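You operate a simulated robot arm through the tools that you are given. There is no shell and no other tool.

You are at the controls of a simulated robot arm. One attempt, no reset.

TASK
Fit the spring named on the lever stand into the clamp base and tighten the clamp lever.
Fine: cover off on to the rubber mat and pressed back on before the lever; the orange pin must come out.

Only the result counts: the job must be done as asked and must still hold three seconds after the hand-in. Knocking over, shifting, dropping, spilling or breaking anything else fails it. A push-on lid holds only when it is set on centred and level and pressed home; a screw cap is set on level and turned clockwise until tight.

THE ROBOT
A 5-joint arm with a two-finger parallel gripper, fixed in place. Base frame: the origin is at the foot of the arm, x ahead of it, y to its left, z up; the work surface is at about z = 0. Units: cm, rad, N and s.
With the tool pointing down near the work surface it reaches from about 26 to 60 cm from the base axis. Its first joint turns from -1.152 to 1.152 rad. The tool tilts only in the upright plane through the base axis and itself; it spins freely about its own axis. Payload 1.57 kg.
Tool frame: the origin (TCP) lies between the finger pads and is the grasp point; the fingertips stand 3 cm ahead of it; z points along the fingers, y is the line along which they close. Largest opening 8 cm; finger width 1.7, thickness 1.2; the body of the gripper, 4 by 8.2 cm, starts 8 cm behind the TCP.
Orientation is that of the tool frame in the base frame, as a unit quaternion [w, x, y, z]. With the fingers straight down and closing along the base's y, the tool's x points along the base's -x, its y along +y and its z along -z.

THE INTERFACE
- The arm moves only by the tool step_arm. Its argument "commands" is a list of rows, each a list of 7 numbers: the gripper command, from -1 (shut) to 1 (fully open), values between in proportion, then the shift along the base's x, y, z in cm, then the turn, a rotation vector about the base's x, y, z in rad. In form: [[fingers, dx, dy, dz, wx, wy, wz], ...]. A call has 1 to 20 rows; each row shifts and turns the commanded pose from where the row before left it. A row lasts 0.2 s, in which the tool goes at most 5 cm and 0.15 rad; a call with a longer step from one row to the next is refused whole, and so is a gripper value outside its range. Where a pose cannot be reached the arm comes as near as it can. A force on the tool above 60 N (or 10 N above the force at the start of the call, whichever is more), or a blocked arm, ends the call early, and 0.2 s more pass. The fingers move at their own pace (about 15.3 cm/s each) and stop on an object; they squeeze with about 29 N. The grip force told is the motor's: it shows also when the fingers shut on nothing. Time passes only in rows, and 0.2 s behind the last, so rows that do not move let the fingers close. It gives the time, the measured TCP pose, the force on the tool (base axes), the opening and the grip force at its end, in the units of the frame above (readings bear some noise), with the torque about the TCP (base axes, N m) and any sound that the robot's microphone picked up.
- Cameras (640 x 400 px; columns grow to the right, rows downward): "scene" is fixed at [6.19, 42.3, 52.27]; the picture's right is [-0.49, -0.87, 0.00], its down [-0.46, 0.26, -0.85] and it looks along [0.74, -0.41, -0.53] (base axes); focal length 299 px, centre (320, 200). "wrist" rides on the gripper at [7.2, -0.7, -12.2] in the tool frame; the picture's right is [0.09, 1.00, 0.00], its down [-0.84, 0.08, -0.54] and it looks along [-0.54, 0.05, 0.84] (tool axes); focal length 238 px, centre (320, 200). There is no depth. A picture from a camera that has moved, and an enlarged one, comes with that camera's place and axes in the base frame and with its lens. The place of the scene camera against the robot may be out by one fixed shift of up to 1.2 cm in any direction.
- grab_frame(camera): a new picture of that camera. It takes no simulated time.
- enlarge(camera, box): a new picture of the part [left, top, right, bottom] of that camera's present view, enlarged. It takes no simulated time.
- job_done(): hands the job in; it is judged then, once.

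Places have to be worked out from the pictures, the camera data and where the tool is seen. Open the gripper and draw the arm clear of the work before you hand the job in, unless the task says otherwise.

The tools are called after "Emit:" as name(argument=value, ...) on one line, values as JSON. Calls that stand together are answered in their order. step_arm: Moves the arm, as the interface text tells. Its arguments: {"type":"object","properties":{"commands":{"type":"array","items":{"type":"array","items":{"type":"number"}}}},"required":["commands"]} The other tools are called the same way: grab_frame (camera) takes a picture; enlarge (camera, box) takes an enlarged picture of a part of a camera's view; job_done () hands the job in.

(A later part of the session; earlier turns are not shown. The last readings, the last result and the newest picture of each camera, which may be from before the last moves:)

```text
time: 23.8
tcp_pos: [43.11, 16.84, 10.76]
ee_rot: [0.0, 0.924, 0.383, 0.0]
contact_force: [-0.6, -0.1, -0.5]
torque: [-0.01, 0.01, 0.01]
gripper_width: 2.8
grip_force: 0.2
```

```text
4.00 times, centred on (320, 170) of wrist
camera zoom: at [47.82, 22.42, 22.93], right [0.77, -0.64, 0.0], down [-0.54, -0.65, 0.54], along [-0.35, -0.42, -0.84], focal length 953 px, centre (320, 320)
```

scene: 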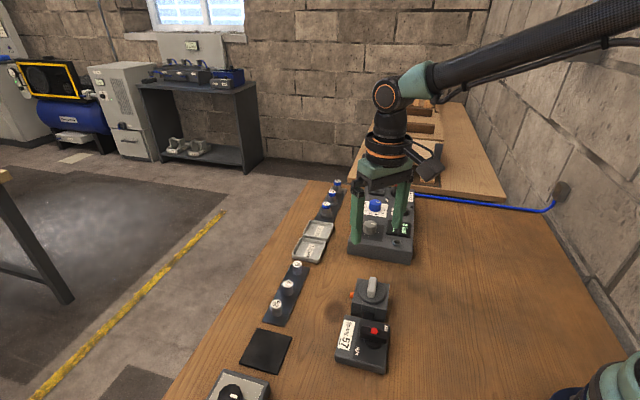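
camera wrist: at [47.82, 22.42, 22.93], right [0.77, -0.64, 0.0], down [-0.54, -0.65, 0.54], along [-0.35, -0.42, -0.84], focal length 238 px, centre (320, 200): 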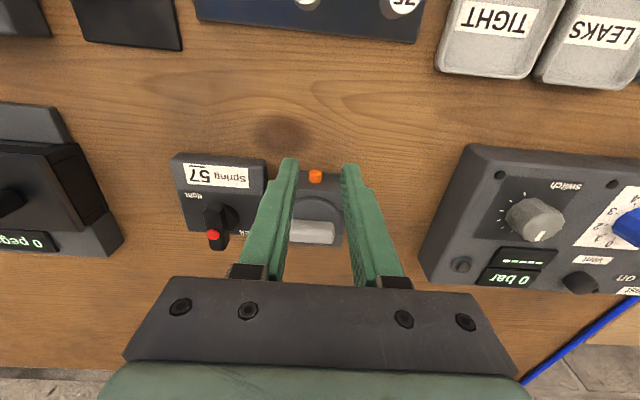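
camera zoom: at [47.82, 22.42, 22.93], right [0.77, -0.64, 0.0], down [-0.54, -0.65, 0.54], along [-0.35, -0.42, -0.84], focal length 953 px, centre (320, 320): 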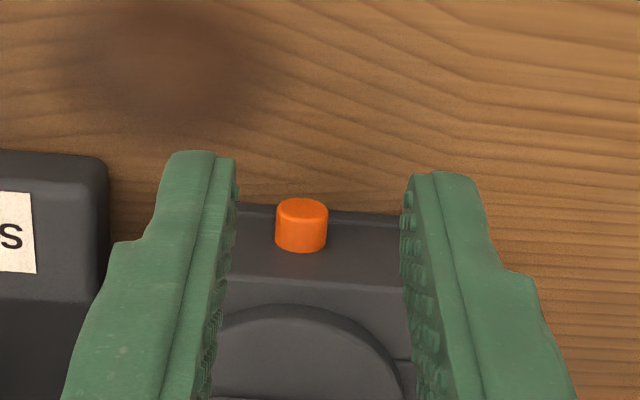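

The pin is a plain cylinder at z≈1.75, ~0.9 cm proud, with a slide that stops ~1 cm out and returns. Before pulling again I want to know how it interacts with the cover, so I go above the cover handle with the fingers set to close across it.

Emit:
step_arm(commands=[[-0.3, 0, 0, 3, 0, 0, 0.1428], [-0.3, -0.6, -0.6, 0, 0, 0, 0.1428], [-0.3, -0.6, -0.6, 0, 0, 0, 0.1428], [-0.3, -0.6, -0.6, 0, 0, 0, 0.1428], [-0.3, -0.6, -0.6, 0, 0, 0, 0.1428], [0, -0.6, -0.6, 0, 0, 0, 0.1428], [0, -0.6, -0.5, 0, 0, 0, 0.1428], [0, -0.6, -0.5, 0, 0, 0, 0.1428], [0, -0.6, -0.5, 0, 0, 0, 0.1428], [0, -0.5, -0.5, 0, 0, 0, 0.1428], [0, 0, 0, 0, 0, 0, 0.1428], [0, 0, 0, 0, 0, 0, 0]])

Emit:
grab_frame(camera="wrist")

Emit:
enlarge(camera="wrist", box=[260, 60, 380, 160])

```text
time: 26.4
tcp_pos: [37.97, 11.91, 13.69]
ee_rot: [-0.001, 0.381, 0.925, 0.0]
contact_force: [1.0, 0.1, 0.1]
torque: [-0.02, -0.03, 0.0]
gripper_width: 4.0
grip_force: 0.0
```

```text
taken
camera wrist: at [32.36, 16.49, 25.94], right [0.64, 0.77, 0.0], down [0.65, -0.54, 0.54], along [0.42, -0.35, -0.84], focal length 238 px, centre (320, 200)
```

wrist: 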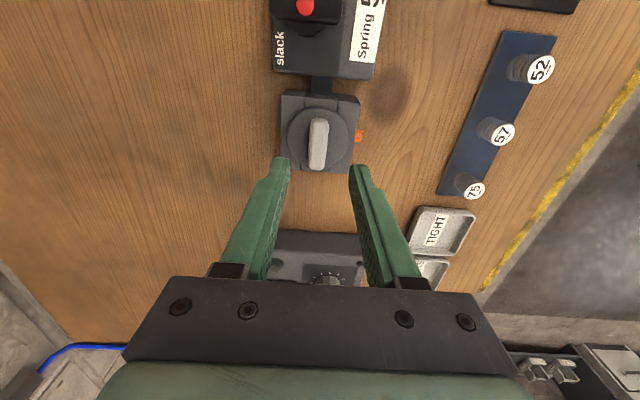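

```text
4.00 times, centred on (320, 110) of wrist
camera zoom: at [32.36, 16.49, 25.94], right [0.64, 0.77, 0.0], down [0.65, -0.54, 0.54], along [0.42, -0.35, -0.84], focal length 953 px, centre (320, 560)
```

zoom: 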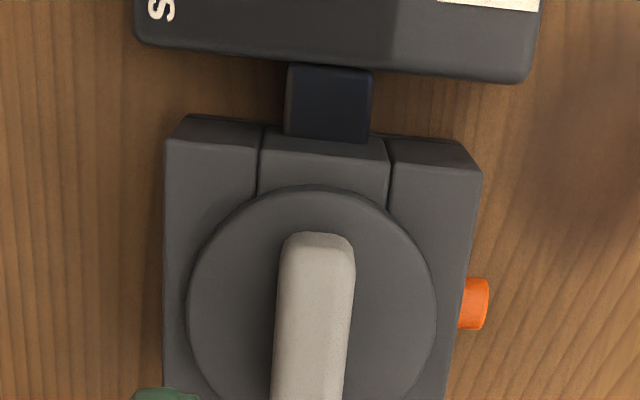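

The pin passes through the side cheek toward the centre slide. Now I align over the handle (37.73, 11.71) and lower the fingers around it.

Emit:
step_arm(commands=[[0, -0.24, -0.2, -2, 0, 0, 0], [0, 0, 0, -2, 0, 0, 0], [0, 0, 0, 0, 0, 0, 0]])

Emit:
enlarge(camera="wrist", box=[250, 90, 390, 210])

Emit:
enlarge(camera="scene", box=[335, 260, 405, 320])

```text
time: 27.2
tcp_pos: [37.59, 11.72, 9.77]
ee_rot: [0.0, 0.382, 0.924, 0.0]
contact_force: [-0.1, 0.8, 0.3]
torque: [0.0, 0.0, -0.05]
gripper_width: 3.99
grip_force: 0.0
```

```text
3.33 times, centred on (320, 150) of wrist
camera zoom: at [32.07, 16.32, 21.9], right [0.64, 0.77, 0.0], down [0.65, -0.54, 0.54], along [0.42, -0.35, -0.84], focal length 794 px, centre (320, 367)
```

zoom: 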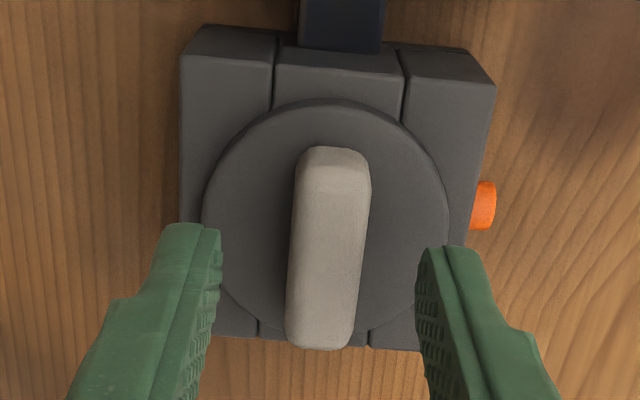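

```text
6.67 times, centred on (370, 290) of scene
camera zoom: at [6.19, 42.3, 52.27], right [-0.49, -0.87, 0.0], down [-0.46, 0.26, -0.85], along [0.74, -0.41, -0.53], focal length 1994 px, centre (-13, -400)
```

zoom: 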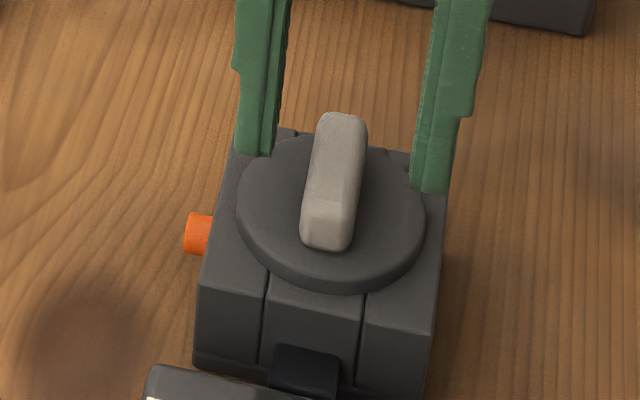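

Nearly centred; I shift 0.15 cm, lower to just above the disc and close on the handle.

Emit:
step_arm(commands=[[-0.3, 0.1, 0.1, -0.8, 0, 0, 0], [-0.3, 0, 0, -0.8, 0, 0, 0], [-0.3, 0, 0, -0.3, 0, 0, 0], [-0.3, 0, 0, 0, 0, 0, 0]])

Emit:
enlarge(camera="scene", box=[335, 260, 405, 320])

```text
time: 28.2
tcp_pos: [37.7, 11.78, 7.81]
ee_rot: [-0.001, 0.382, 0.924, 0.0]
contact_force: [-0.3, -0.1, -0.4]
torque: [-0.01, -0.01, 0.01]
gripper_width: 2.77
grip_force: 0.0
```

```text
6.67 times, centred on (370, 290) of scene
camera zoom: at [6.19, 42.3, 52.27], right [-0.49, -0.87, 0.0], down [-0.46, 0.26, -0.85], along [0.74, -0.41, -0.53], focal length 1994 px, centre (-13, -400)
```

zoom: 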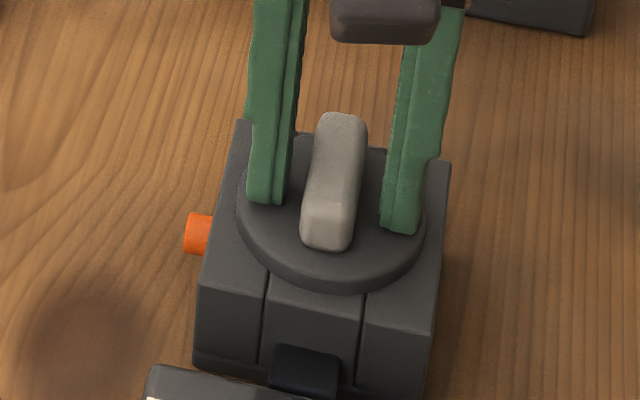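

Tips are just above the disc. A little lower, then close.

Emit:
step_arm(commands=[[-0.3, 0, 0, -0.2, 0, 0, 0], [-0.3, 0, 0, 0, 0, 0, 0], [-1, 0, 0, 0, 0, 0, 0], [-1, 0, 0, 0, 0, 0, 0], [-1, 0, 0, 0, 0, 0, 0]])

Emit:
step_arm(commands=[[-1, 0, 0, 0.1, 0, 0, 0], [-1, 0, 0, 0, 0, 0, 0]])

Emit:
enlarge(camera="scene", box=[335, 260, 405, 320])

```text
time: 29.4
tcp_pos: [37.75, 11.81, 7.89]
ee_rot: [0.001, 0.383, 0.924, 0.001]
contact_force: [-9.3, -14.3, 52.6]
torque: [-0.39, 0.35, 0.03]
gripper_width: 1.51
grip_force: 29.4
```

```text
time: 30.0
tcp_pos: [37.61, 11.77, 7.75]
ee_rot: [0.001, 0.382, 0.924, 0.001]
contact_force: [-4.0, -19.7, 41.2]
torque: [-0.58, 0.09, 0.0]
gripper_width: 1.52
grip_force: 29.1
```

```text
6.67 times, centred on (370, 290) of scene
camera zoom: at [6.17, 42.29, 52.28], right [-0.49, -0.87, 0.0], down [-0.46, 0.26, -0.85], along [0.74, -0.41, -0.53], focal length 1994 px, centre (-13, -400)
```

zoom: 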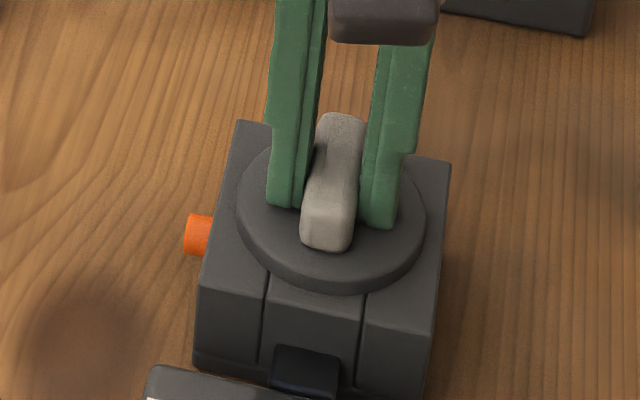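

The tips are pressing down on the disc (41 N up), so the disc top is at z≈4.8. I ease up in small steps and watch the force change sign.

Emit:
step_arm(commands=[[-1, 0, -0.05, 0.15, 0, 0, 0], [-1, 0, -0.05, 0.1, 0, 0, 0], [-1, 0, 0, 0, 0, 0, 0]])

Emit:
step_arm(commands=[[-1, 0, 0, 0.1, 0, 0, 0], [-1, 0, 0, 0, 0, 0, 0]])

Emit:
enlarge(camera="scene", box=[335, 260, 405, 320])

```text
time: 30.8
tcp_pos: [37.69, 11.65, 7.96]
ee_rot: [-0.002, 0.382, 0.924, 0.0]
contact_force: [-0.2, 0.1, 0.1]
torque: [0.0, -0.02, -0.04]
gripper_width: 1.54
grip_force: 28.7
heard: snap
```

```text
time: 31.4
tcp_pos: [37.7, 11.67, 8.06]
ee_rot: [0.0, 0.382, 0.924, 0.0]
contact_force: [0.1, -0.6, 0.2]
torque: [-0.01, -0.03, -0.02]
gripper_width: 1.52
grip_force: 28.7
```

```text
6.67 times, centred on (370, 290) of scene
camera zoom: at [6.19, 42.3, 52.27], right [-0.49, -0.87, 0.0], down [-0.46, 0.26, -0.85], along [0.74, -0.41, -0.53], focal length 1994 px, centre (-13, -400)
```

zoom: 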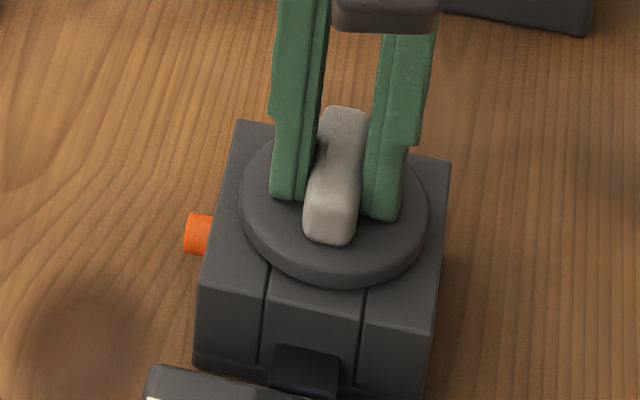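

A snap: the cover has come free and is in the grip, so it isn't locked by the pin. I lift it straight up.

Emit:
step_arm(commands=[[-1, 0, 0, 0.5, 0, 0, 0], [-1, 0, 0, 1.5, 0, 0, 0], [-1, 0, 0, 3, 0, 0, 0], [-1, 0, 0, 3, 0, 0, 0], [-1, 0, 0, 0, 0, 0, 0]])

Emit:
grab_frame(camera="scene")

Emit:
enlarge(camera="scene", box=[335, 220, 425, 320])

Emit:
grab_frame(camera="wrist")

```text
time: 32.6
tcp_pos: [37.91, 11.67, 16.03]
ee_rot: [0.001, 0.382, 0.924, 0.0]
contact_force: [-0.1, 0.6, -0.1]
torque: [0.0, -0.01, 0.02]
gripper_width: 1.5
grip_force: 28.8
```

```text
taken
```

scene: 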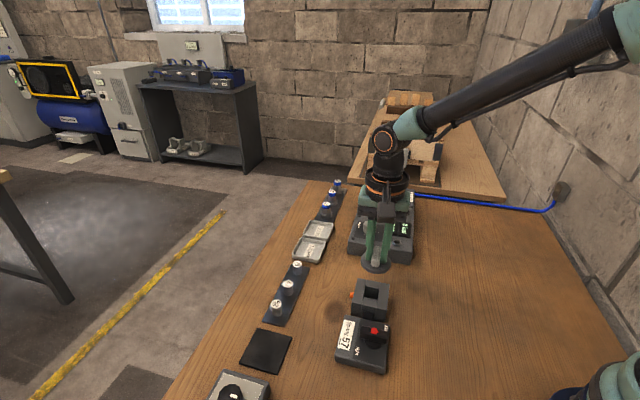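

```text
4.00 times, centred on (380, 270) of scene
camera zoom: at [6.19, 42.3, 52.27], right [-0.49, -0.87, 0.0], down [-0.46, 0.26, -0.85], along [0.74, -0.41, -0.53], focal length 1197 px, centre (80, -80)
```

zoom: 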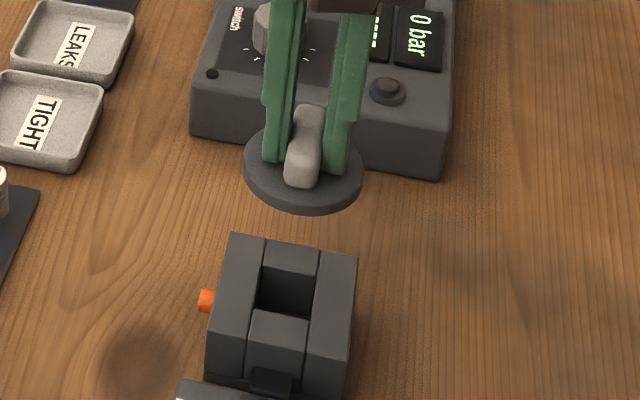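

```text
taken
camera wrist: at [32.25, 16.27, 28.22], right [0.64, 0.77, 0.0], down [0.65, -0.54, 0.54], along [0.42, -0.35, -0.84], focal length 238 px, centre (320, 200)
```

wrist: 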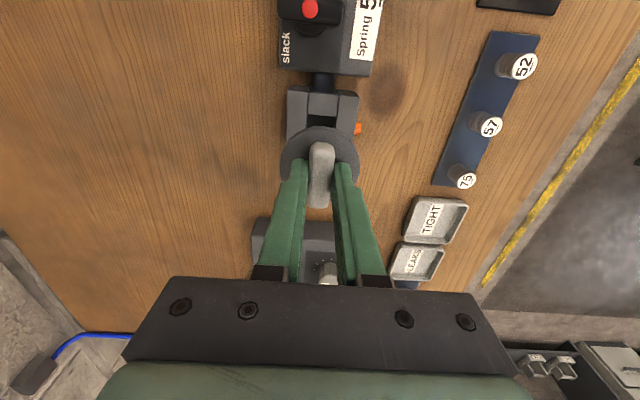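

The cover is held level, exposing a square pocket with the sliding jaw. Now I carry it to the rubber mat, centred at about (39.0, 34.3).

Emit:
step_arm(commands=[[-1, 0.2, 3.2, 0, 0, 0, 0], [-1, 0.2, 3.2, 0, 0, 0, 0], [-1, 0.2, 3.2, 0, 0, 0, 0], [-1, 0.2, 3.2, 0, 0, 0, 0], [-1, 0.2, 3.2, 0, 0, 0, 0], [-1, 0.1, 3.3, 0, 0, 0, 0], [-1, 0.2, 3.3, 0, 0, 0, 0], [-1, 0, 0, 0, 0, 0, 0], [-1, 0, 0, -3, 0, 0, 0], [-1, 0, 0, -3, 0, 0, 0], [-1, 0, 0, 0, 0, 0, 0]])

Emit:
grab_frame(camera="scene")

Emit:
grab_frame(camera="wrist")

Emit:
enlarge(camera="scene", box=[220, 300, 320, 390])

Emit:
enlarge(camera="scene", box=[340, 270, 400, 320])

```text
time: 35.0
tcp_pos: [39.23, 34.12, 9.98]
ee_rot: [0.0, 0.382, 0.924, 0.0]
contact_force: [-0.7, -0.2, -0.1]
torque: [0.02, 0.01, 0.02]
gripper_width: 1.49
grip_force: 29.2
```

```text
taken
```

scene: 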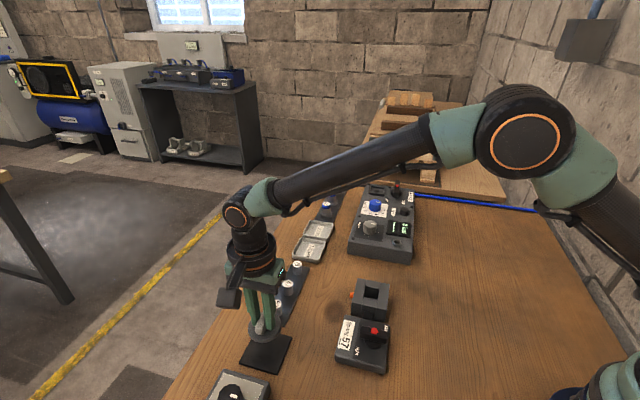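

```text
taken
camera wrist: at [33.63, 38.84, 22.17], right [0.64, 0.77, 0.0], down [0.65, -0.54, 0.54], along [0.42, -0.35, -0.84], focal length 238 px, centre (320, 200)
```

wrist: 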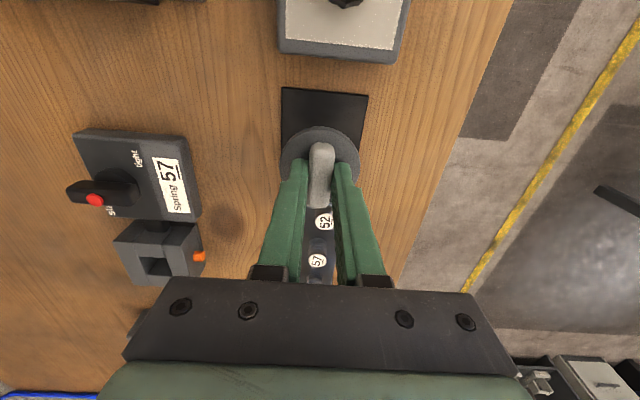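

```text
4.44 times, centred on (270, 345) of scene
camera zoom: at [6.19, 42.3, 52.27], right [-0.49, -0.87, 0.0], down [-0.46, 0.26, -0.85], along [0.74, -0.41, -0.53], focal length 1330 px, centre (542, -444)
```

zoom: 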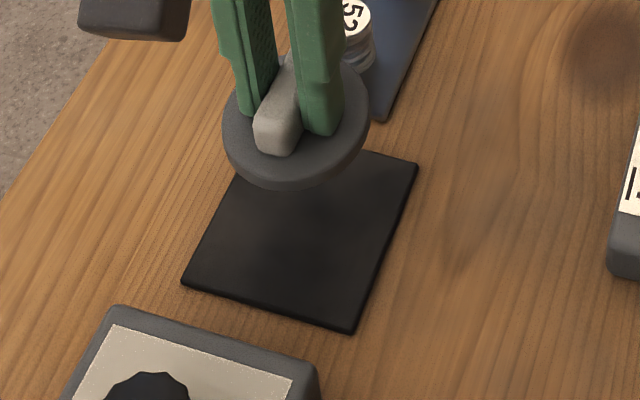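

```text
8.00 times, centred on (370, 295) of scene
camera zoom: at [6.19, 42.3, 52.27], right [-0.49, -0.87, 0.0], down [-0.46, 0.26, -0.85], along [0.74, -0.41, -0.53], focal length 2393 px, centre (-80, -560)
```

zoom: 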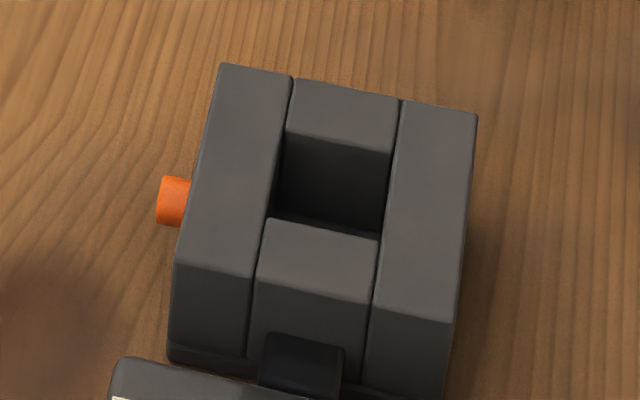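

The mat centre is about 0.5 cm further in tool +x, so I shift (−0.37, +0.37) and lower towards it.

Emit:
step_arm(commands=[[-1, -0.37, 0.37, 0, 0, 0, 0], [-1, 0, 0, -1.5, 0, 0, 0], [-1, 0, 0, -1.5, 0, 0, 0], [-1, 0, 0, -1, 0, 0, 0], [-1, 0, 0, 0, 0, 0, 0]])

Emit:
enlarge(camera="scene", box=[220, 300, 320, 390])

Emit:
grab_frame(camera="wrist")

```text
time: 36.2
tcp_pos: [38.73, 34.56, 6.02]
ee_rot: [0.0, 0.382, 0.924, 0.0]
contact_force: [-0.6, -0.3, -0.7]
torque: [0.0, 0.0, 0.04]
gripper_width: 1.5
grip_force: 29.4
```

```text
4.44 times, centred on (270, 345) of scene
camera zoom: at [6.19, 42.3, 52.27], right [-0.49, -0.87, 0.0], down [-0.46, 0.26, -0.85], along [0.74, -0.41, -0.53], focal length 1330 px, centre (542, -444)
```

zoom: 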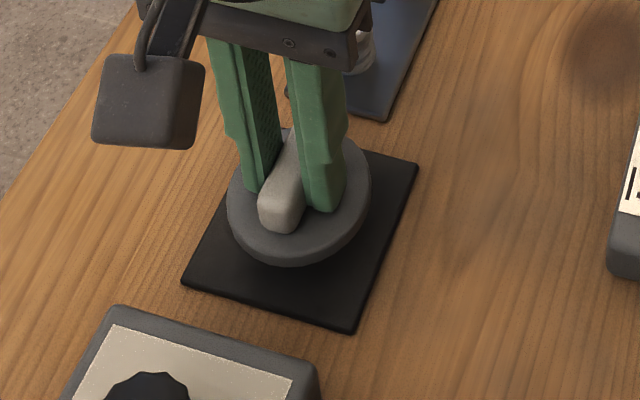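

```text
taken
camera wrist: at [33.16, 39.28, 18.23], right [0.64, 0.77, 0.0], down [0.65, -0.54, 0.54], along [0.42, -0.35, -0.84], focal length 238 px, centre (320, 200)
```

wrist: 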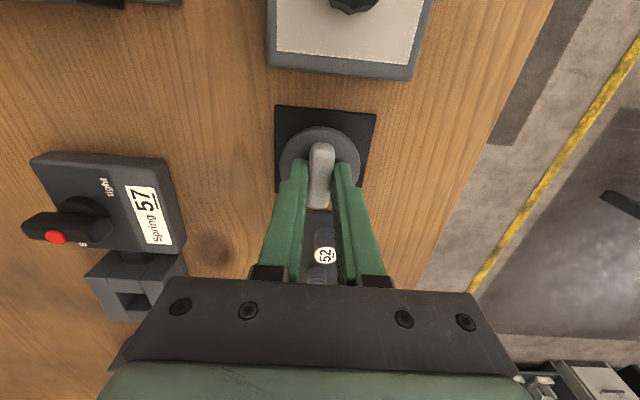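

Well centred. Now lowering in small steps until contact.

Emit:
step_arm(commands=[[-1, 0, 0, -0.4, 0, 0, 0], [-1, 0, 0, -0.4, 0, 0, 0], [-1, 0, 0, 0, 0, 0, 0]])

Emit:
step_arm(commands=[[-1, 0, 0, -0.3, 0, 0, 0], [-1, 0, 0, -0.2, 0, 0, 0], [-1, 0, 0, 0, 0, 0, 0]])

Emit:
enlarge(camera="scene", box=[220, 300, 320, 390])

```text
time: 37.0
tcp_pos: [38.81, 34.7, 5.14]
ee_rot: [-0.001, 0.382, 0.924, 0.0]
contact_force: [0.4, 0.4, -0.8]
torque: [0.0, 0.01, -0.03]
gripper_width: 1.5
grip_force: 29.2
```

```text
time: 37.8
tcp_pos: [38.69, 34.83, 4.76]
ee_rot: [0.0, 0.382, 0.924, 0.0]
contact_force: [-0.5, -0.3, -0.5]
torque: [0.0, 0.02, -0.01]
gripper_width: 1.49
grip_force: 29.2
```

```text
4.44 times, centred on (270, 345) of scene
camera zoom: at [6.19, 42.3, 52.27], right [-0.49, -0.87, 0.0], down [-0.46, 0.26, -0.85], along [0.74, -0.41, -0.53], focal length 1330 px, centre (542, -444)
```

zoom: 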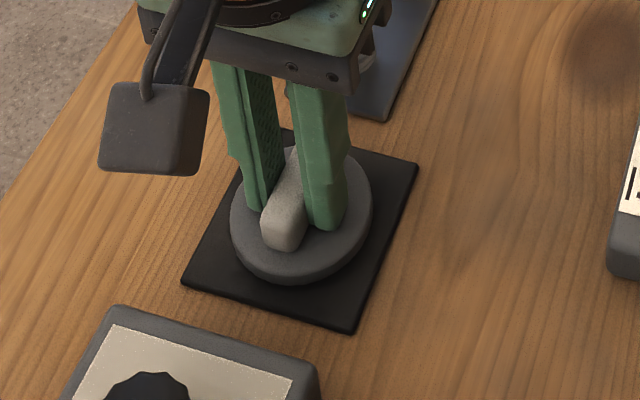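

No contact yet; continuing down.

Emit:
step_arm(commands=[[-1, 0, 0, -0.2, 0, 0, 0], [-1, 0, 0, -0.2, 0, 0, 0], [-1, 0, 0, 0, 0, 0, 0]])

Emit:
step_arm(commands=[[-1, 0, 0, -0.15, 0, 0, 0], [-1, 0, 0, -0.1, 0, 0, 0], [-1, 0, 0, 0, 0, 0, 0]])

Emit:
enlarge(camera="scene", box=[220, 300, 320, 390])

```text
time: 38.6
tcp_pos: [38.68, 34.7, 4.35]
ee_rot: [0.0, 0.382, 0.924, 0.001]
contact_force: [-0.9, -0.3, -0.9]
torque: [-0.02, -0.01, -0.01]
gripper_width: 1.5
grip_force: 29.2
```

```text
time: 39.4
tcp_pos: [38.7, 34.59, 4.1]
ee_rot: [0.0, 0.383, 0.924, 0.0]
contact_force: [-4.1, -4.0, 13.1]
torque: [-0.19, 0.07, 0.05]
gripper_width: 1.48
grip_force: 29.3
```

```text
4.44 times, centred on (270, 345) of scene
camera zoom: at [6.18, 42.29, 52.28], right [-0.49, -0.87, 0.0], down [-0.46, 0.26, -0.85], along [0.74, -0.41, -0.53], focal length 1330 px, centre (542, -444)
```

zoom: 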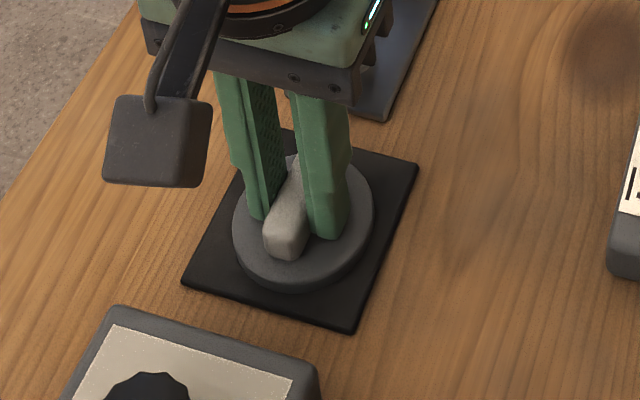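

Contact at TCP z≈4.1, so the cover is down flat on the mat. I unload slightly, release and rise.

Emit:
step_arm(commands=[[-1, 0, 0, 0.08, 0, 0, 0], [-0.4, 0, 0, 0, 0, 0, 0], [0, 0, 0, 0, 0, 0, 0], [0, 0, 0, 0.5, 0, 0, 0], [0, 0, 0, 2, 0, 0, 0], [0, 0, 0, 3, 0, 0, 0], [0, 0, 0, 4, 0, 0, 0], [0, 0, 0, 0, 0, 0, 0]])

Emit:
enlarge(camera="wrist", box=[230, 50, 410, 210])

Emit:
enlarge(camera="scene", box=[220, 300, 320, 390])

```text
time: 41.2
tcp_pos: [38.69, 34.76, 13.64]
ee_rot: [-0.001, 0.382, 0.924, 0.0]
contact_force: [-0.3, 0.5, 0.2]
torque: [0.01, -0.01, -0.01]
gripper_width: 3.99
grip_force: 0.0
```

```text
2.50 times, centred on (320, 130) of wrist
camera zoom: at [33.08, 39.36, 25.86], right [0.64, 0.77, 0.0], down [0.65, -0.54, 0.54], along [0.42, -0.35, -0.84], focal length 596 px, centre (320, 375)
```

zoom: 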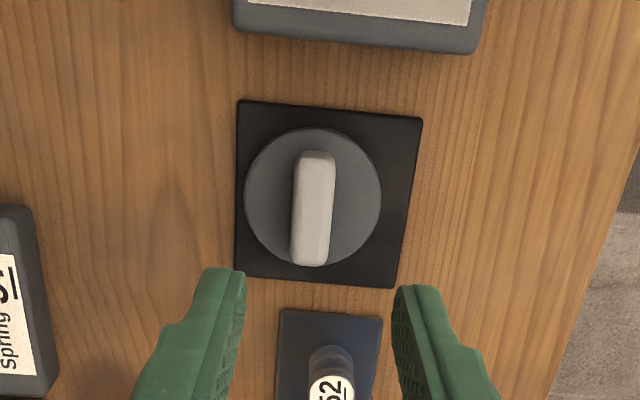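

```text
4.44 times, centred on (270, 345) of scene
camera zoom: at [6.19, 42.3, 52.27], right [-0.49, -0.87, 0.0], down [-0.46, 0.26, -0.85], along [0.74, -0.41, -0.53], focal length 1330 px, centre (542, -444)
```

zoom: 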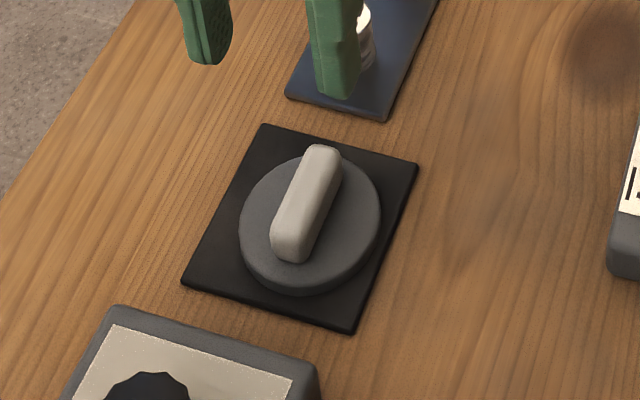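

The cover rests on the mat. Next I go back above the clamp to look into the pocket and at the pin.

Emit:
step_arm(commands=[[0, -0.1, -3.3, 1, 0, 0, 0], [0, -0.1, -3.3, 1, 0, 0, 0], [0, -0.1, -3.3, 0, 0, 0, 0], [0, -0.1, -3.3, 0, 0, 0, 0], [0, -0.1, -3.3, 0, 0, 0, 0], [0, -0.1, -3.2, 0, 0, 0, 0], [0, -0.2, -3.2, -1, 0, 0, 0], [0, 0, 0, -1, 0, 0, 0], [0, 0, 0, 0, 0, 0, 0]])

Emit:
enlarge(camera="wrist", box=[250, 70, 390, 190])

Emit:
enlarge(camera="scene", box=[340, 265, 400, 315])

```text
time: 43.2
tcp_pos: [37.82, 11.7, 13.72]
ee_rot: [0.0, 0.382, 0.924, -0.001]
contact_force: [0.8, -0.7, 0.1]
torque: [0.01, 0.02, 0.01]
gripper_width: 4.01
grip_force: 0.1
```

```text
3.33 times, centred on (320, 130) of wrist
camera zoom: at [32.26, 16.35, 25.92], right [0.64, 0.77, 0.0], down [0.65, -0.54, 0.54], along [0.42, -0.35, -0.84], focal length 794 px, centre (320, 433)
```

zoom: 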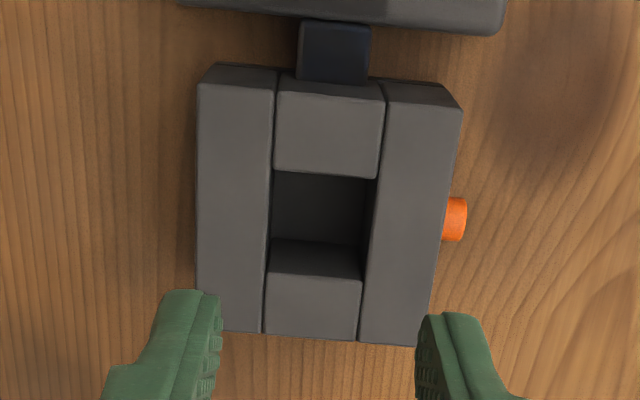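

```text
8.00 times, centred on (370, 290) of scene
camera zoom: at [6.19, 42.3, 52.27], right [-0.49, -0.87, 0.0], down [-0.46, 0.26, -0.85], along [0.74, -0.41, -0.53], focal length 2393 px, centre (-80, -520)
```

zoom: 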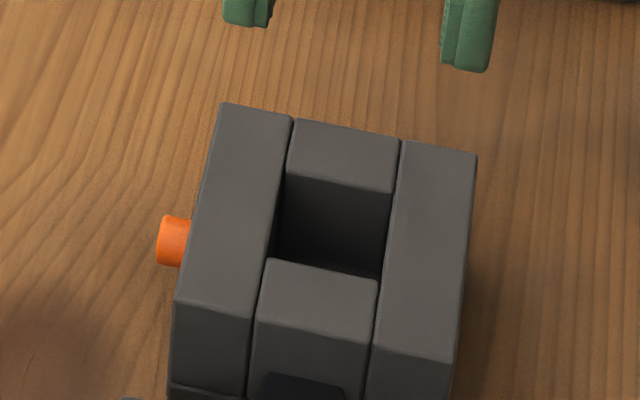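

The pocket is about 2.3 cm square and the pin doesn't cross it; its sprung ~1 cm travel fits an indicator that comes out when the clamp is properly tight. So I go on with the spring: over to spring 57 for a close look.

Emit:
step_arm(commands=[[0, 1.8, 2.3, 1, 0, 0, 0], [0, 1.8, 2.3, 1, 0, 0, 0], [0, 1.8, 2.3, 0, 0, 0, 0], [0, 1.8, 2.3, 0, 0, 0, 0], [0, 1.8, 2.3, 0, 0, 0, 0], [0, 1.8, 2.3, -1, 0, 0, 0], [0, 0, 0, -1, 0, 0, 0], [0, 0, 0, 0, 0, 0, 0]])

Emit:
grab_frame(camera="wrist")

Emit:
enlarge(camera="wrist", box=[250, 40, 390, 200])

Emit:
enlarge(camera="scene", box=[255, 250, 325, 330])

```text
time: 45.0
tcp_pos: [48.64, 25.51, 13.71]
ee_rot: [0.0, 0.381, 0.924, 0.001]
contact_force: [-0.7, -0.4, 0.3]
torque: [0.01, 0.03, 0.01]
gripper_width: 3.99
grip_force: 0.1
```

```text
taken
camera wrist: at [43.07, 30.13, 25.94], right [0.64, 0.77, 0.0], down [0.65, -0.54, 0.54], along [0.42, -0.35, -0.84], focal length 238 px, centre (320, 200)
```

wrist: 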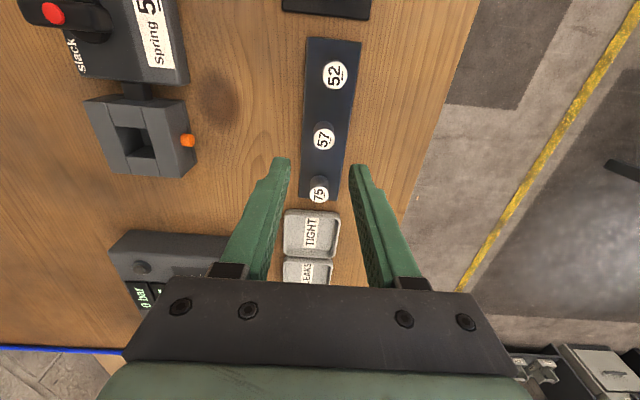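

```text
2.50 times, centred on (320, 120) of wrist
camera zoom: at [43.07, 30.13, 25.94], right [0.64, 0.77, 0.0], down [0.65, -0.54, 0.54], along [0.42, -0.35, -0.84], focal length 596 px, centre (320, 400)
```

zoom: 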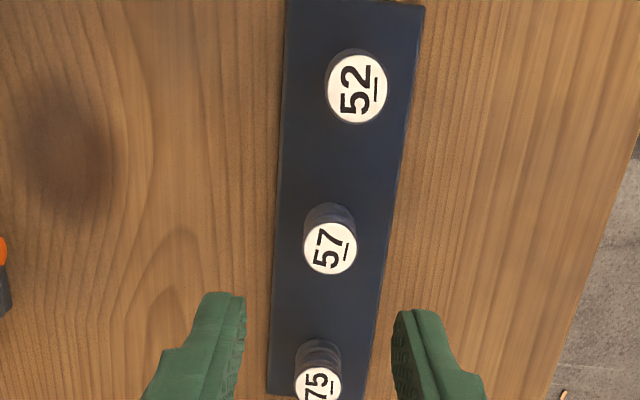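

```text
5.00 times, centred on (290, 290) of scene
camera zoom: at [6.19, 42.3, 52.27], right [-0.49, -0.87, 0.0], down [-0.46, 0.26, -0.85], along [0.74, -0.41, -0.53], focal length 1496 px, centre (470, -250)
```

zoom: 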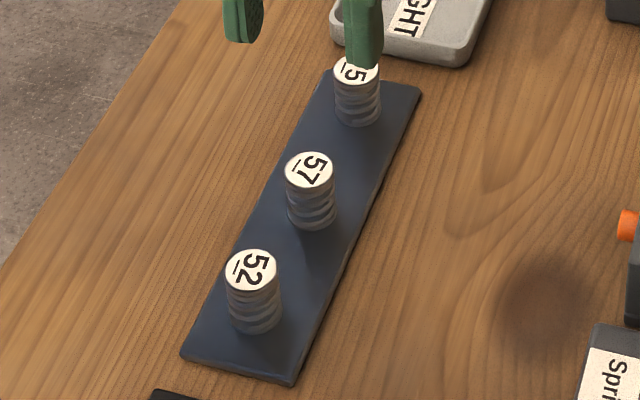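

Label 57 confirmed with its underline. The spring is about 2.1 cm in diameter and ~2.2 cm tall; I shift over it and lower partway.

Emit:
step_arm(commands=[[0, 0.6, -0.06, -1, 0, 0, 0], [0, 0, 0, -2, 0, 0, 0], [0, 0, 0, -1.5, 0, 0, 0], [0, 0, 0, 0, 0, 0, 0]])

Emit:
enlarge(camera="wrist", box=[250, 70, 390, 210])

Emit:
enlarge(camera="scene", box=[255, 250, 325, 330])

```text
time: 46.0
tcp_pos: [49.14, 25.49, 9.13]
ee_rot: [-0.001, 0.381, 0.925, 0.0]
contact_force: [0.3, 0.2, -0.4]
torque: [0.01, 0.02, -0.03]
gripper_width: 3.98
grip_force: 0.0
```

```text
2.86 times, centred on (320, 140) of wrist
camera zoom: at [43.61, 30.14, 21.3], right [0.64, 0.77, 0.0], down [0.65, -0.54, 0.54], along [0.42, -0.35, -0.84], focal length 681 px, centre (320, 371)
```

zoom: 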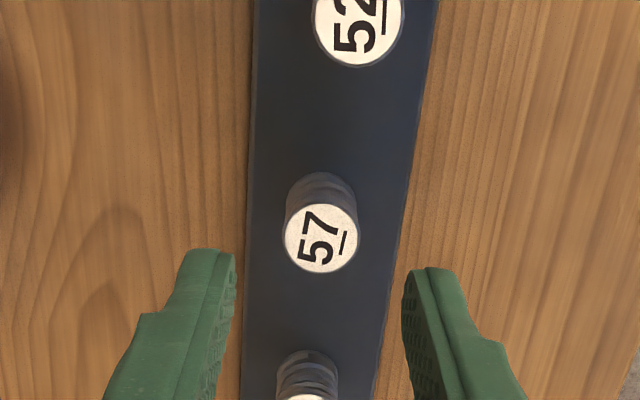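

```text
5.00 times, centred on (290, 290) of scene
camera zoom: at [6.19, 42.3, 52.27], right [-0.49, -0.87, 0.0], down [-0.46, 0.26, -0.85], along [0.74, -0.41, -0.53], focal length 1496 px, centre (470, -250)
```

zoom: 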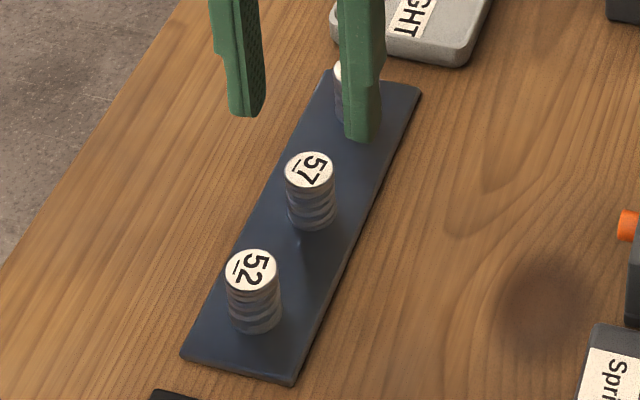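

Aligned over spring 57 (about (49.1, 25.45), top z≈3). I lower so the fingertips cover only the top ~0.7 cm (the fingers can't enter the pocket) and check before closing.

Emit:
step_arm(commands=[[0, 0, 0, -1.5, 0, 0, 0], [-0.2, 0, 0, -1.3, 0, 0, 0], [-0.2, 0, 0, -0.8, 0, 0, 0], [-0.2, 0, 0, 0, 0, 0, 0]])

Emit:
enlarge(camera="scene", box=[265, 260, 315, 310])

Emit:
enlarge(camera="wrist", box=[260, 110, 380, 210])

```text
time: 47.0
tcp_pos: [49.25, 25.45, 5.53]
ee_rot: [0.0, 0.382, 0.924, 0.0]
contact_force: [0.6, 0.5, 0.1]
torque: [0.01, 0.0, 0.04]
gripper_width: 3.18
grip_force: 0.0
```

```text
8.00 times, centred on (290, 285) of scene
camera zoom: at [6.19, 42.3, 52.27], right [-0.49, -0.87, 0.0], down [-0.46, 0.26, -0.85], along [0.74, -0.41, -0.53], focal length 2393 px, centre (560, -480)
```

zoom: 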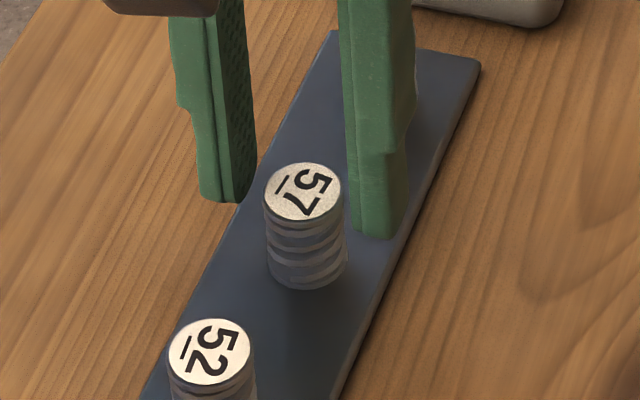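

```text
4.00 times, centred on (320, 160) of wrist
camera zoom: at [43.64, 30.11, 17.77], right [0.64, 0.77, 0.0], down [0.65, -0.54, 0.54], along [0.42, -0.35, -0.84], focal length 953 px, centre (320, 360)
```

zoom: 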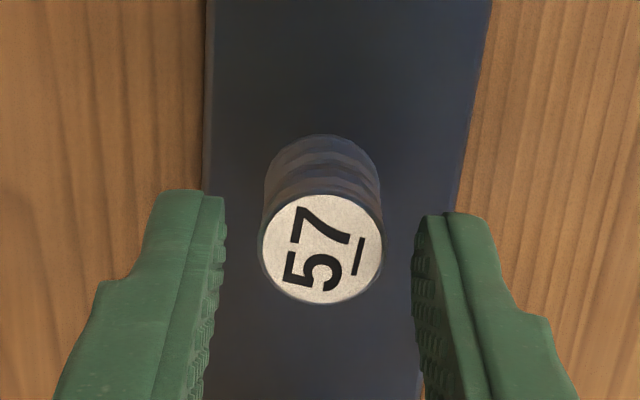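

The fingertips are ~0.7 cm below the spring's top and it is centred. I close on it and lift a little to check.

Emit:
step_arm(commands=[[-0.2, 0, 0, -0.15, 0, 0, 0], [-1, 0, 0, 0, 0, 0, 0], [-1, 0, 0, 0, 0, 0, 0], [-1, 0, 0, 0, 0, 0, 0]])

Emit:
step_arm(commands=[[-1, 0, 0, 0.3, 0, 0, 0], [-1, 0, 0, 0.5, 0, 0, 0], [-1, 0, 0, 1, 0, 0, 0], [-1, 0, 0, 0, 0, 0, 0]])

Emit:
enlarge(camera="scene", box=[265, 255, 315, 305])

Emit:
enlarge(camera="wrist", box=[260, 110, 380, 210])

```text
time: 48.0
tcp_pos: [49.07, 25.49, 5.44]
ee_rot: [0.0, 0.382, 0.924, 0.0]
contact_force: [0.8, -0.9, 0.4]
torque: [0.0, 0.02, 0.0]
gripper_width: 2.1
grip_force: 29.3
```

```text
time: 49.0
tcp_pos: [49.16, 25.47, 7.16]
ee_rot: [0.0, 0.382, 0.924, 0.0]
contact_force: [-0.5, -0.4, 0.8]
torque: [0.04, 0.04, 0.04]
gripper_width: 2.1
grip_force: 29.2
```

```text
8.00 times, centred on (290, 280) of scene
camera zoom: at [6.19, 42.3, 52.27], right [-0.49, -0.87, 0.0], down [-0.46, 0.26, -0.85], along [0.74, -0.41, -0.53], focal length 2393 px, centre (560, -440)
```

zoom: 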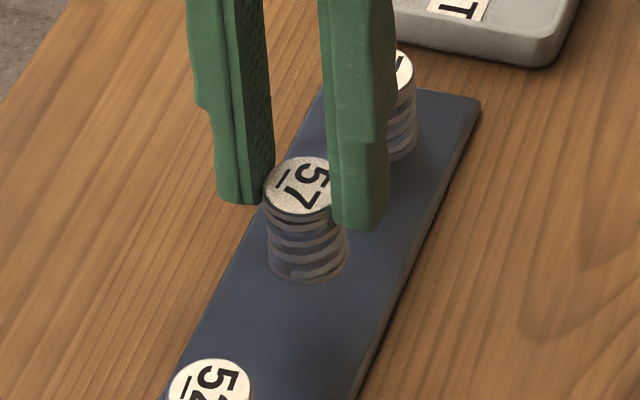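

```text
4.00 times, centred on (320, 160) of wrist
camera zoom: at [43.6, 30.04, 19.41], right [0.64, 0.77, 0.0], down [0.65, -0.54, 0.54], along [0.42, -0.35, -0.84], focal length 953 px, centre (320, 360)
```

zoom: 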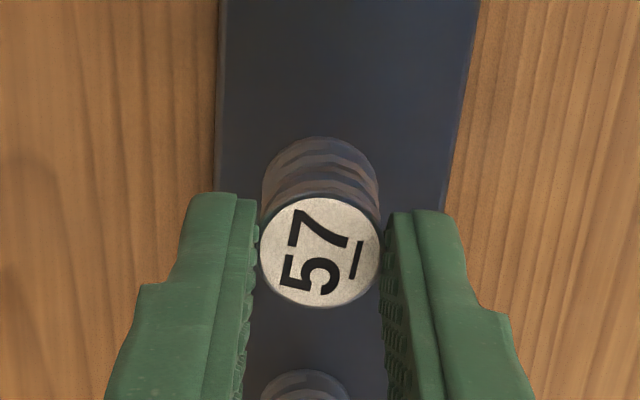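

Spring 57 is held firmly (2.1 cm) and lifted clear. I carry it to above the pocket, whose centre I put at about (37.8, 11.7).

Emit:
step_arm(commands=[[-1, 0, 0, 3, 0, 0, 0], [-1, 0, 0, 3, 0, 0, 0], [-1, -1.88, -2.31, 0, 0, 0, 0], [-1, -1.88, -2.31, 0, 0, 0, 0], [-1, -1.88, -2.31, 0, 0, 0, 0], [-1, -1.88, -2.31, 0, 0, 0, 0], [-1, -1.88, -2.31, 0, 0, 0, 0], [-1, -1.88, -2.3, 0, 0, 0, 0], [-1, 0, 0, -2, 0, 0, 0], [-1, 0, 0, -1, 0, 0, 0], [-1, 0, 0, 0, 0, 0, 0]])

Emit:
enlarge(camera="scene", box=[340, 250, 410, 310])

Emit:
enlarge(camera="wrist", box=[250, 80, 390, 210])

```text
time: 51.4
tcp_pos: [37.88, 11.59, 10.07]
ee_rot: [0.0, 0.382, 0.924, 0.0]
contact_force: [-0.1, 0.3, -0.3]
torque: [0.01, -0.02, -0.02]
gripper_width: 2.09
grip_force: 29.0
```

```text
6.67 times, centred on (375, 280) of scene
camera zoom: at [6.19, 42.3, 52.27], right [-0.49, -0.87, 0.0], down [-0.46, 0.26, -0.85], along [0.74, -0.41, -0.53], focal length 1994 px, centre (-47, -333)
```

zoom: 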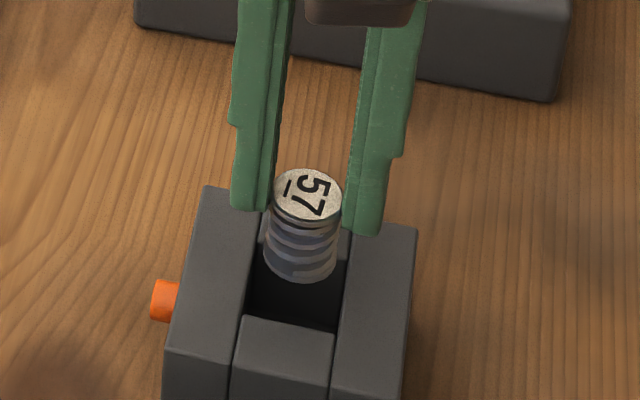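

```text
3.08 times, centred on (320, 145) of wrist
camera zoom: at [32.39, 16.22, 22.33], right [0.64, 0.77, 0.0], down [0.65, -0.54, 0.54], along [0.42, -0.35, -0.84], focal length 733 px, centre (320, 369)
```

zoom: 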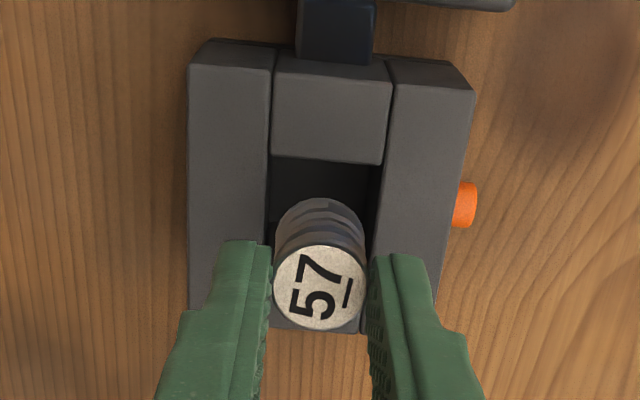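

Looks aligned to within about 0.1 cm. I nudge +0.1 along tool x and lower the spring into the pocket, watching for contact.

Emit:
step_arm(commands=[[-1, -0.07, 0.07, -0.7, 0, 0, 0], [-1, 0, 0, -0.7, 0, 0, 0], [-1, 0, 0, -0.5, 0, 0, 0], [-1, 0, 0, 0, 0, 0, 0]])

Emit:
enlarge(camera="scene", box=[340, 250, 410, 310])

Emit:
enlarge(camera="wrist", box=[250, 80, 390, 210])

```text
time: 52.4
tcp_pos: [37.94, 11.59, 8.22]
ee_rot: [0.0, 0.382, 0.924, 0.0]
contact_force: [0.2, 1.1, -0.6]
torque: [0.02, -0.03, -0.01]
gripper_width: 2.08
grip_force: 28.9
```

```text
6.67 times, centred on (375, 280) of scene
camera zoom: at [6.19, 42.3, 52.27], right [-0.49, -0.87, 0.0], down [-0.46, 0.26, -0.85], along [0.74, -0.41, -0.53], focal length 1994 px, centre (-47, -333)
```

zoom: 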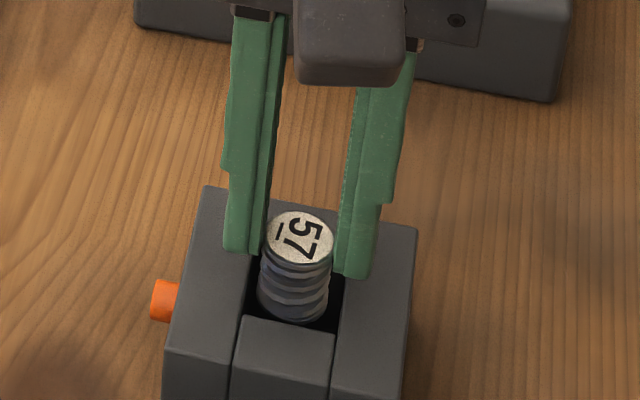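

```text
3.08 times, centred on (320, 145) of wrist
camera zoom: at [32.39, 16.31, 20.52], right [0.64, 0.77, 0.0], down [0.65, -0.54, 0.54], along [0.42, -0.35, -0.84], focal length 733 px, centre (320, 369)
```

zoom: 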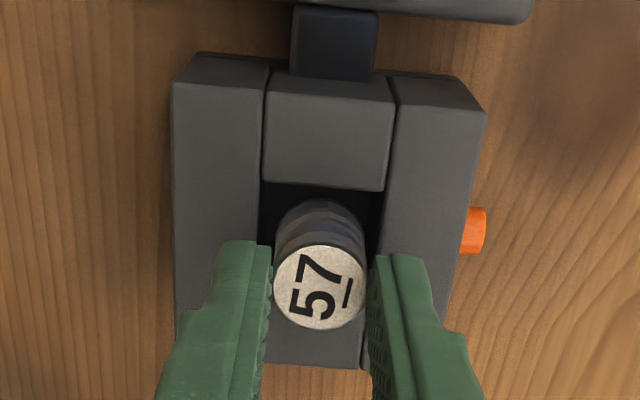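

No contact; the spring is entering the pocket. I go further down until the fingertips are just above the block top.

Emit:
step_arm(commands=[[-1, 0, 0, -0.4, 0, 0, 0], [-1, 0, 0, -0.3, 0, 0, 0], [-1, 0, 0, 0, 0, 0, 0]])

Emit:
step_arm(commands=[[-1, 0, 0, -0.2, 0, 0, 0], [-1, 0, 0, 0, 0, 0, 0]])

Emit:
enlarge(camera="scene", box=[345, 260, 405, 310])

Emit:
enlarge(camera="wrist", box=[250, 80, 390, 210])

```text
time: 53.2
tcp_pos: [37.91, 11.73, 7.61]
ee_rot: [0.0, 0.382, 0.924, 0.0]
contact_force: [-0.7, -0.6, -0.6]
torque: [-0.03, 0.03, -0.01]
gripper_width: 2.09
grip_force: 28.6
```

```text
time: 53.8
tcp_pos: [37.87, 11.75, 7.41]
ee_rot: [0.0, 0.382, 0.924, 0.0]
contact_force: [-0.4, 0.5, -0.2]
torque: [-0.03, 0.0, 0.0]
gripper_width: 2.09
grip_force: 29.2
```

```text
8.00 times, centred on (375, 285) of scene
camera zoom: at [6.19, 42.3, 52.27], right [-0.49, -0.87, 0.0], down [-0.46, 0.26, -0.85], along [0.74, -0.41, -0.53], focal length 2393 px, centre (-120, -480)
```

zoom: 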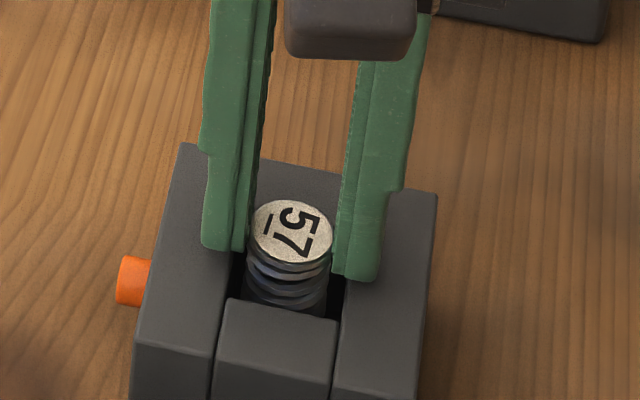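

```text
3.08 times, centred on (320, 145) of wrist
camera zoom: at [32.35, 16.34, 19.61], right [0.64, 0.77, 0.0], down [0.65, -0.54, 0.54], along [0.42, -0.35, -0.84], focal length 733 px, centre (320, 369)
```

zoom: 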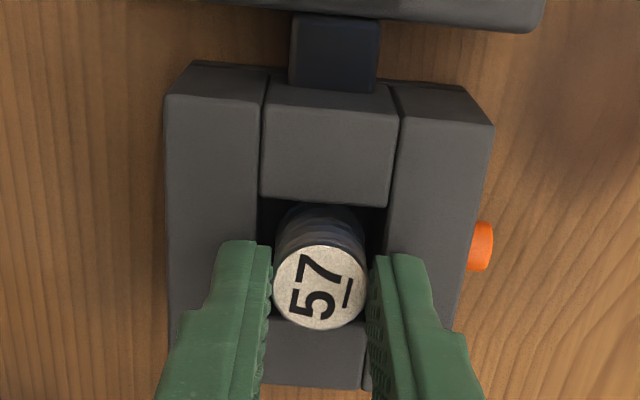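

Still free. I lower a bit more until touching or nearly touching the block top.

Emit:
step_arm(commands=[[-1, 0, 0, -0.15, 0, 0, 0], [-1, 0, 0, 0, 0, 0, 0]])

Emit:
step_arm(commands=[[-1, 0, 0, -0.12, 0, 0, 0], [-1, 0, 0, 0, 0, 0, 0]])

Emit:
enlarge(camera="scene", box=[345, 260, 405, 310])

```text
time: 54.4
tcp_pos: [38.0, 11.74, 7.29]
ee_rot: [-0.001, 0.381, 0.924, 0.001]
contact_force: [0.2, -0.6, -0.8]
torque: [0.02, -0.01, 0.02]
gripper_width: 2.06
grip_force: 28.8
```

```text
time: 55.0
tcp_pos: [37.82, 11.71, 7.06]
ee_rot: [0.0, 0.381, 0.924, 0.0]
contact_force: [-0.2, 0.6, 0.1]
torque: [-0.02, 0.04, 0.03]
gripper_width: 2.09
grip_force: 29.1
```

```text
8.00 times, centred on (375, 285) of scene
camera zoom: at [6.19, 42.3, 52.27], right [-0.49, -0.87, 0.0], down [-0.46, 0.26, -0.85], along [0.74, -0.41, -0.53], focal length 2393 px, centre (-120, -480)
```

zoom: 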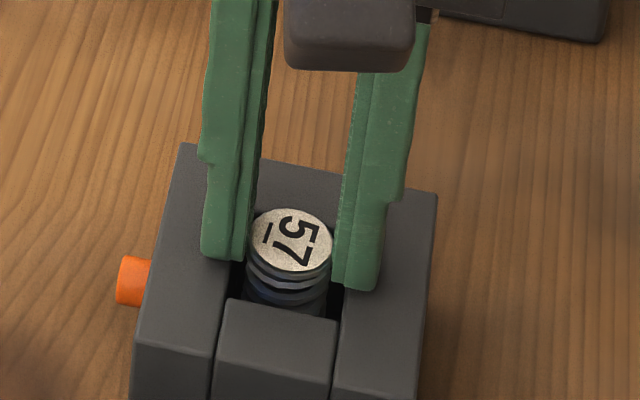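

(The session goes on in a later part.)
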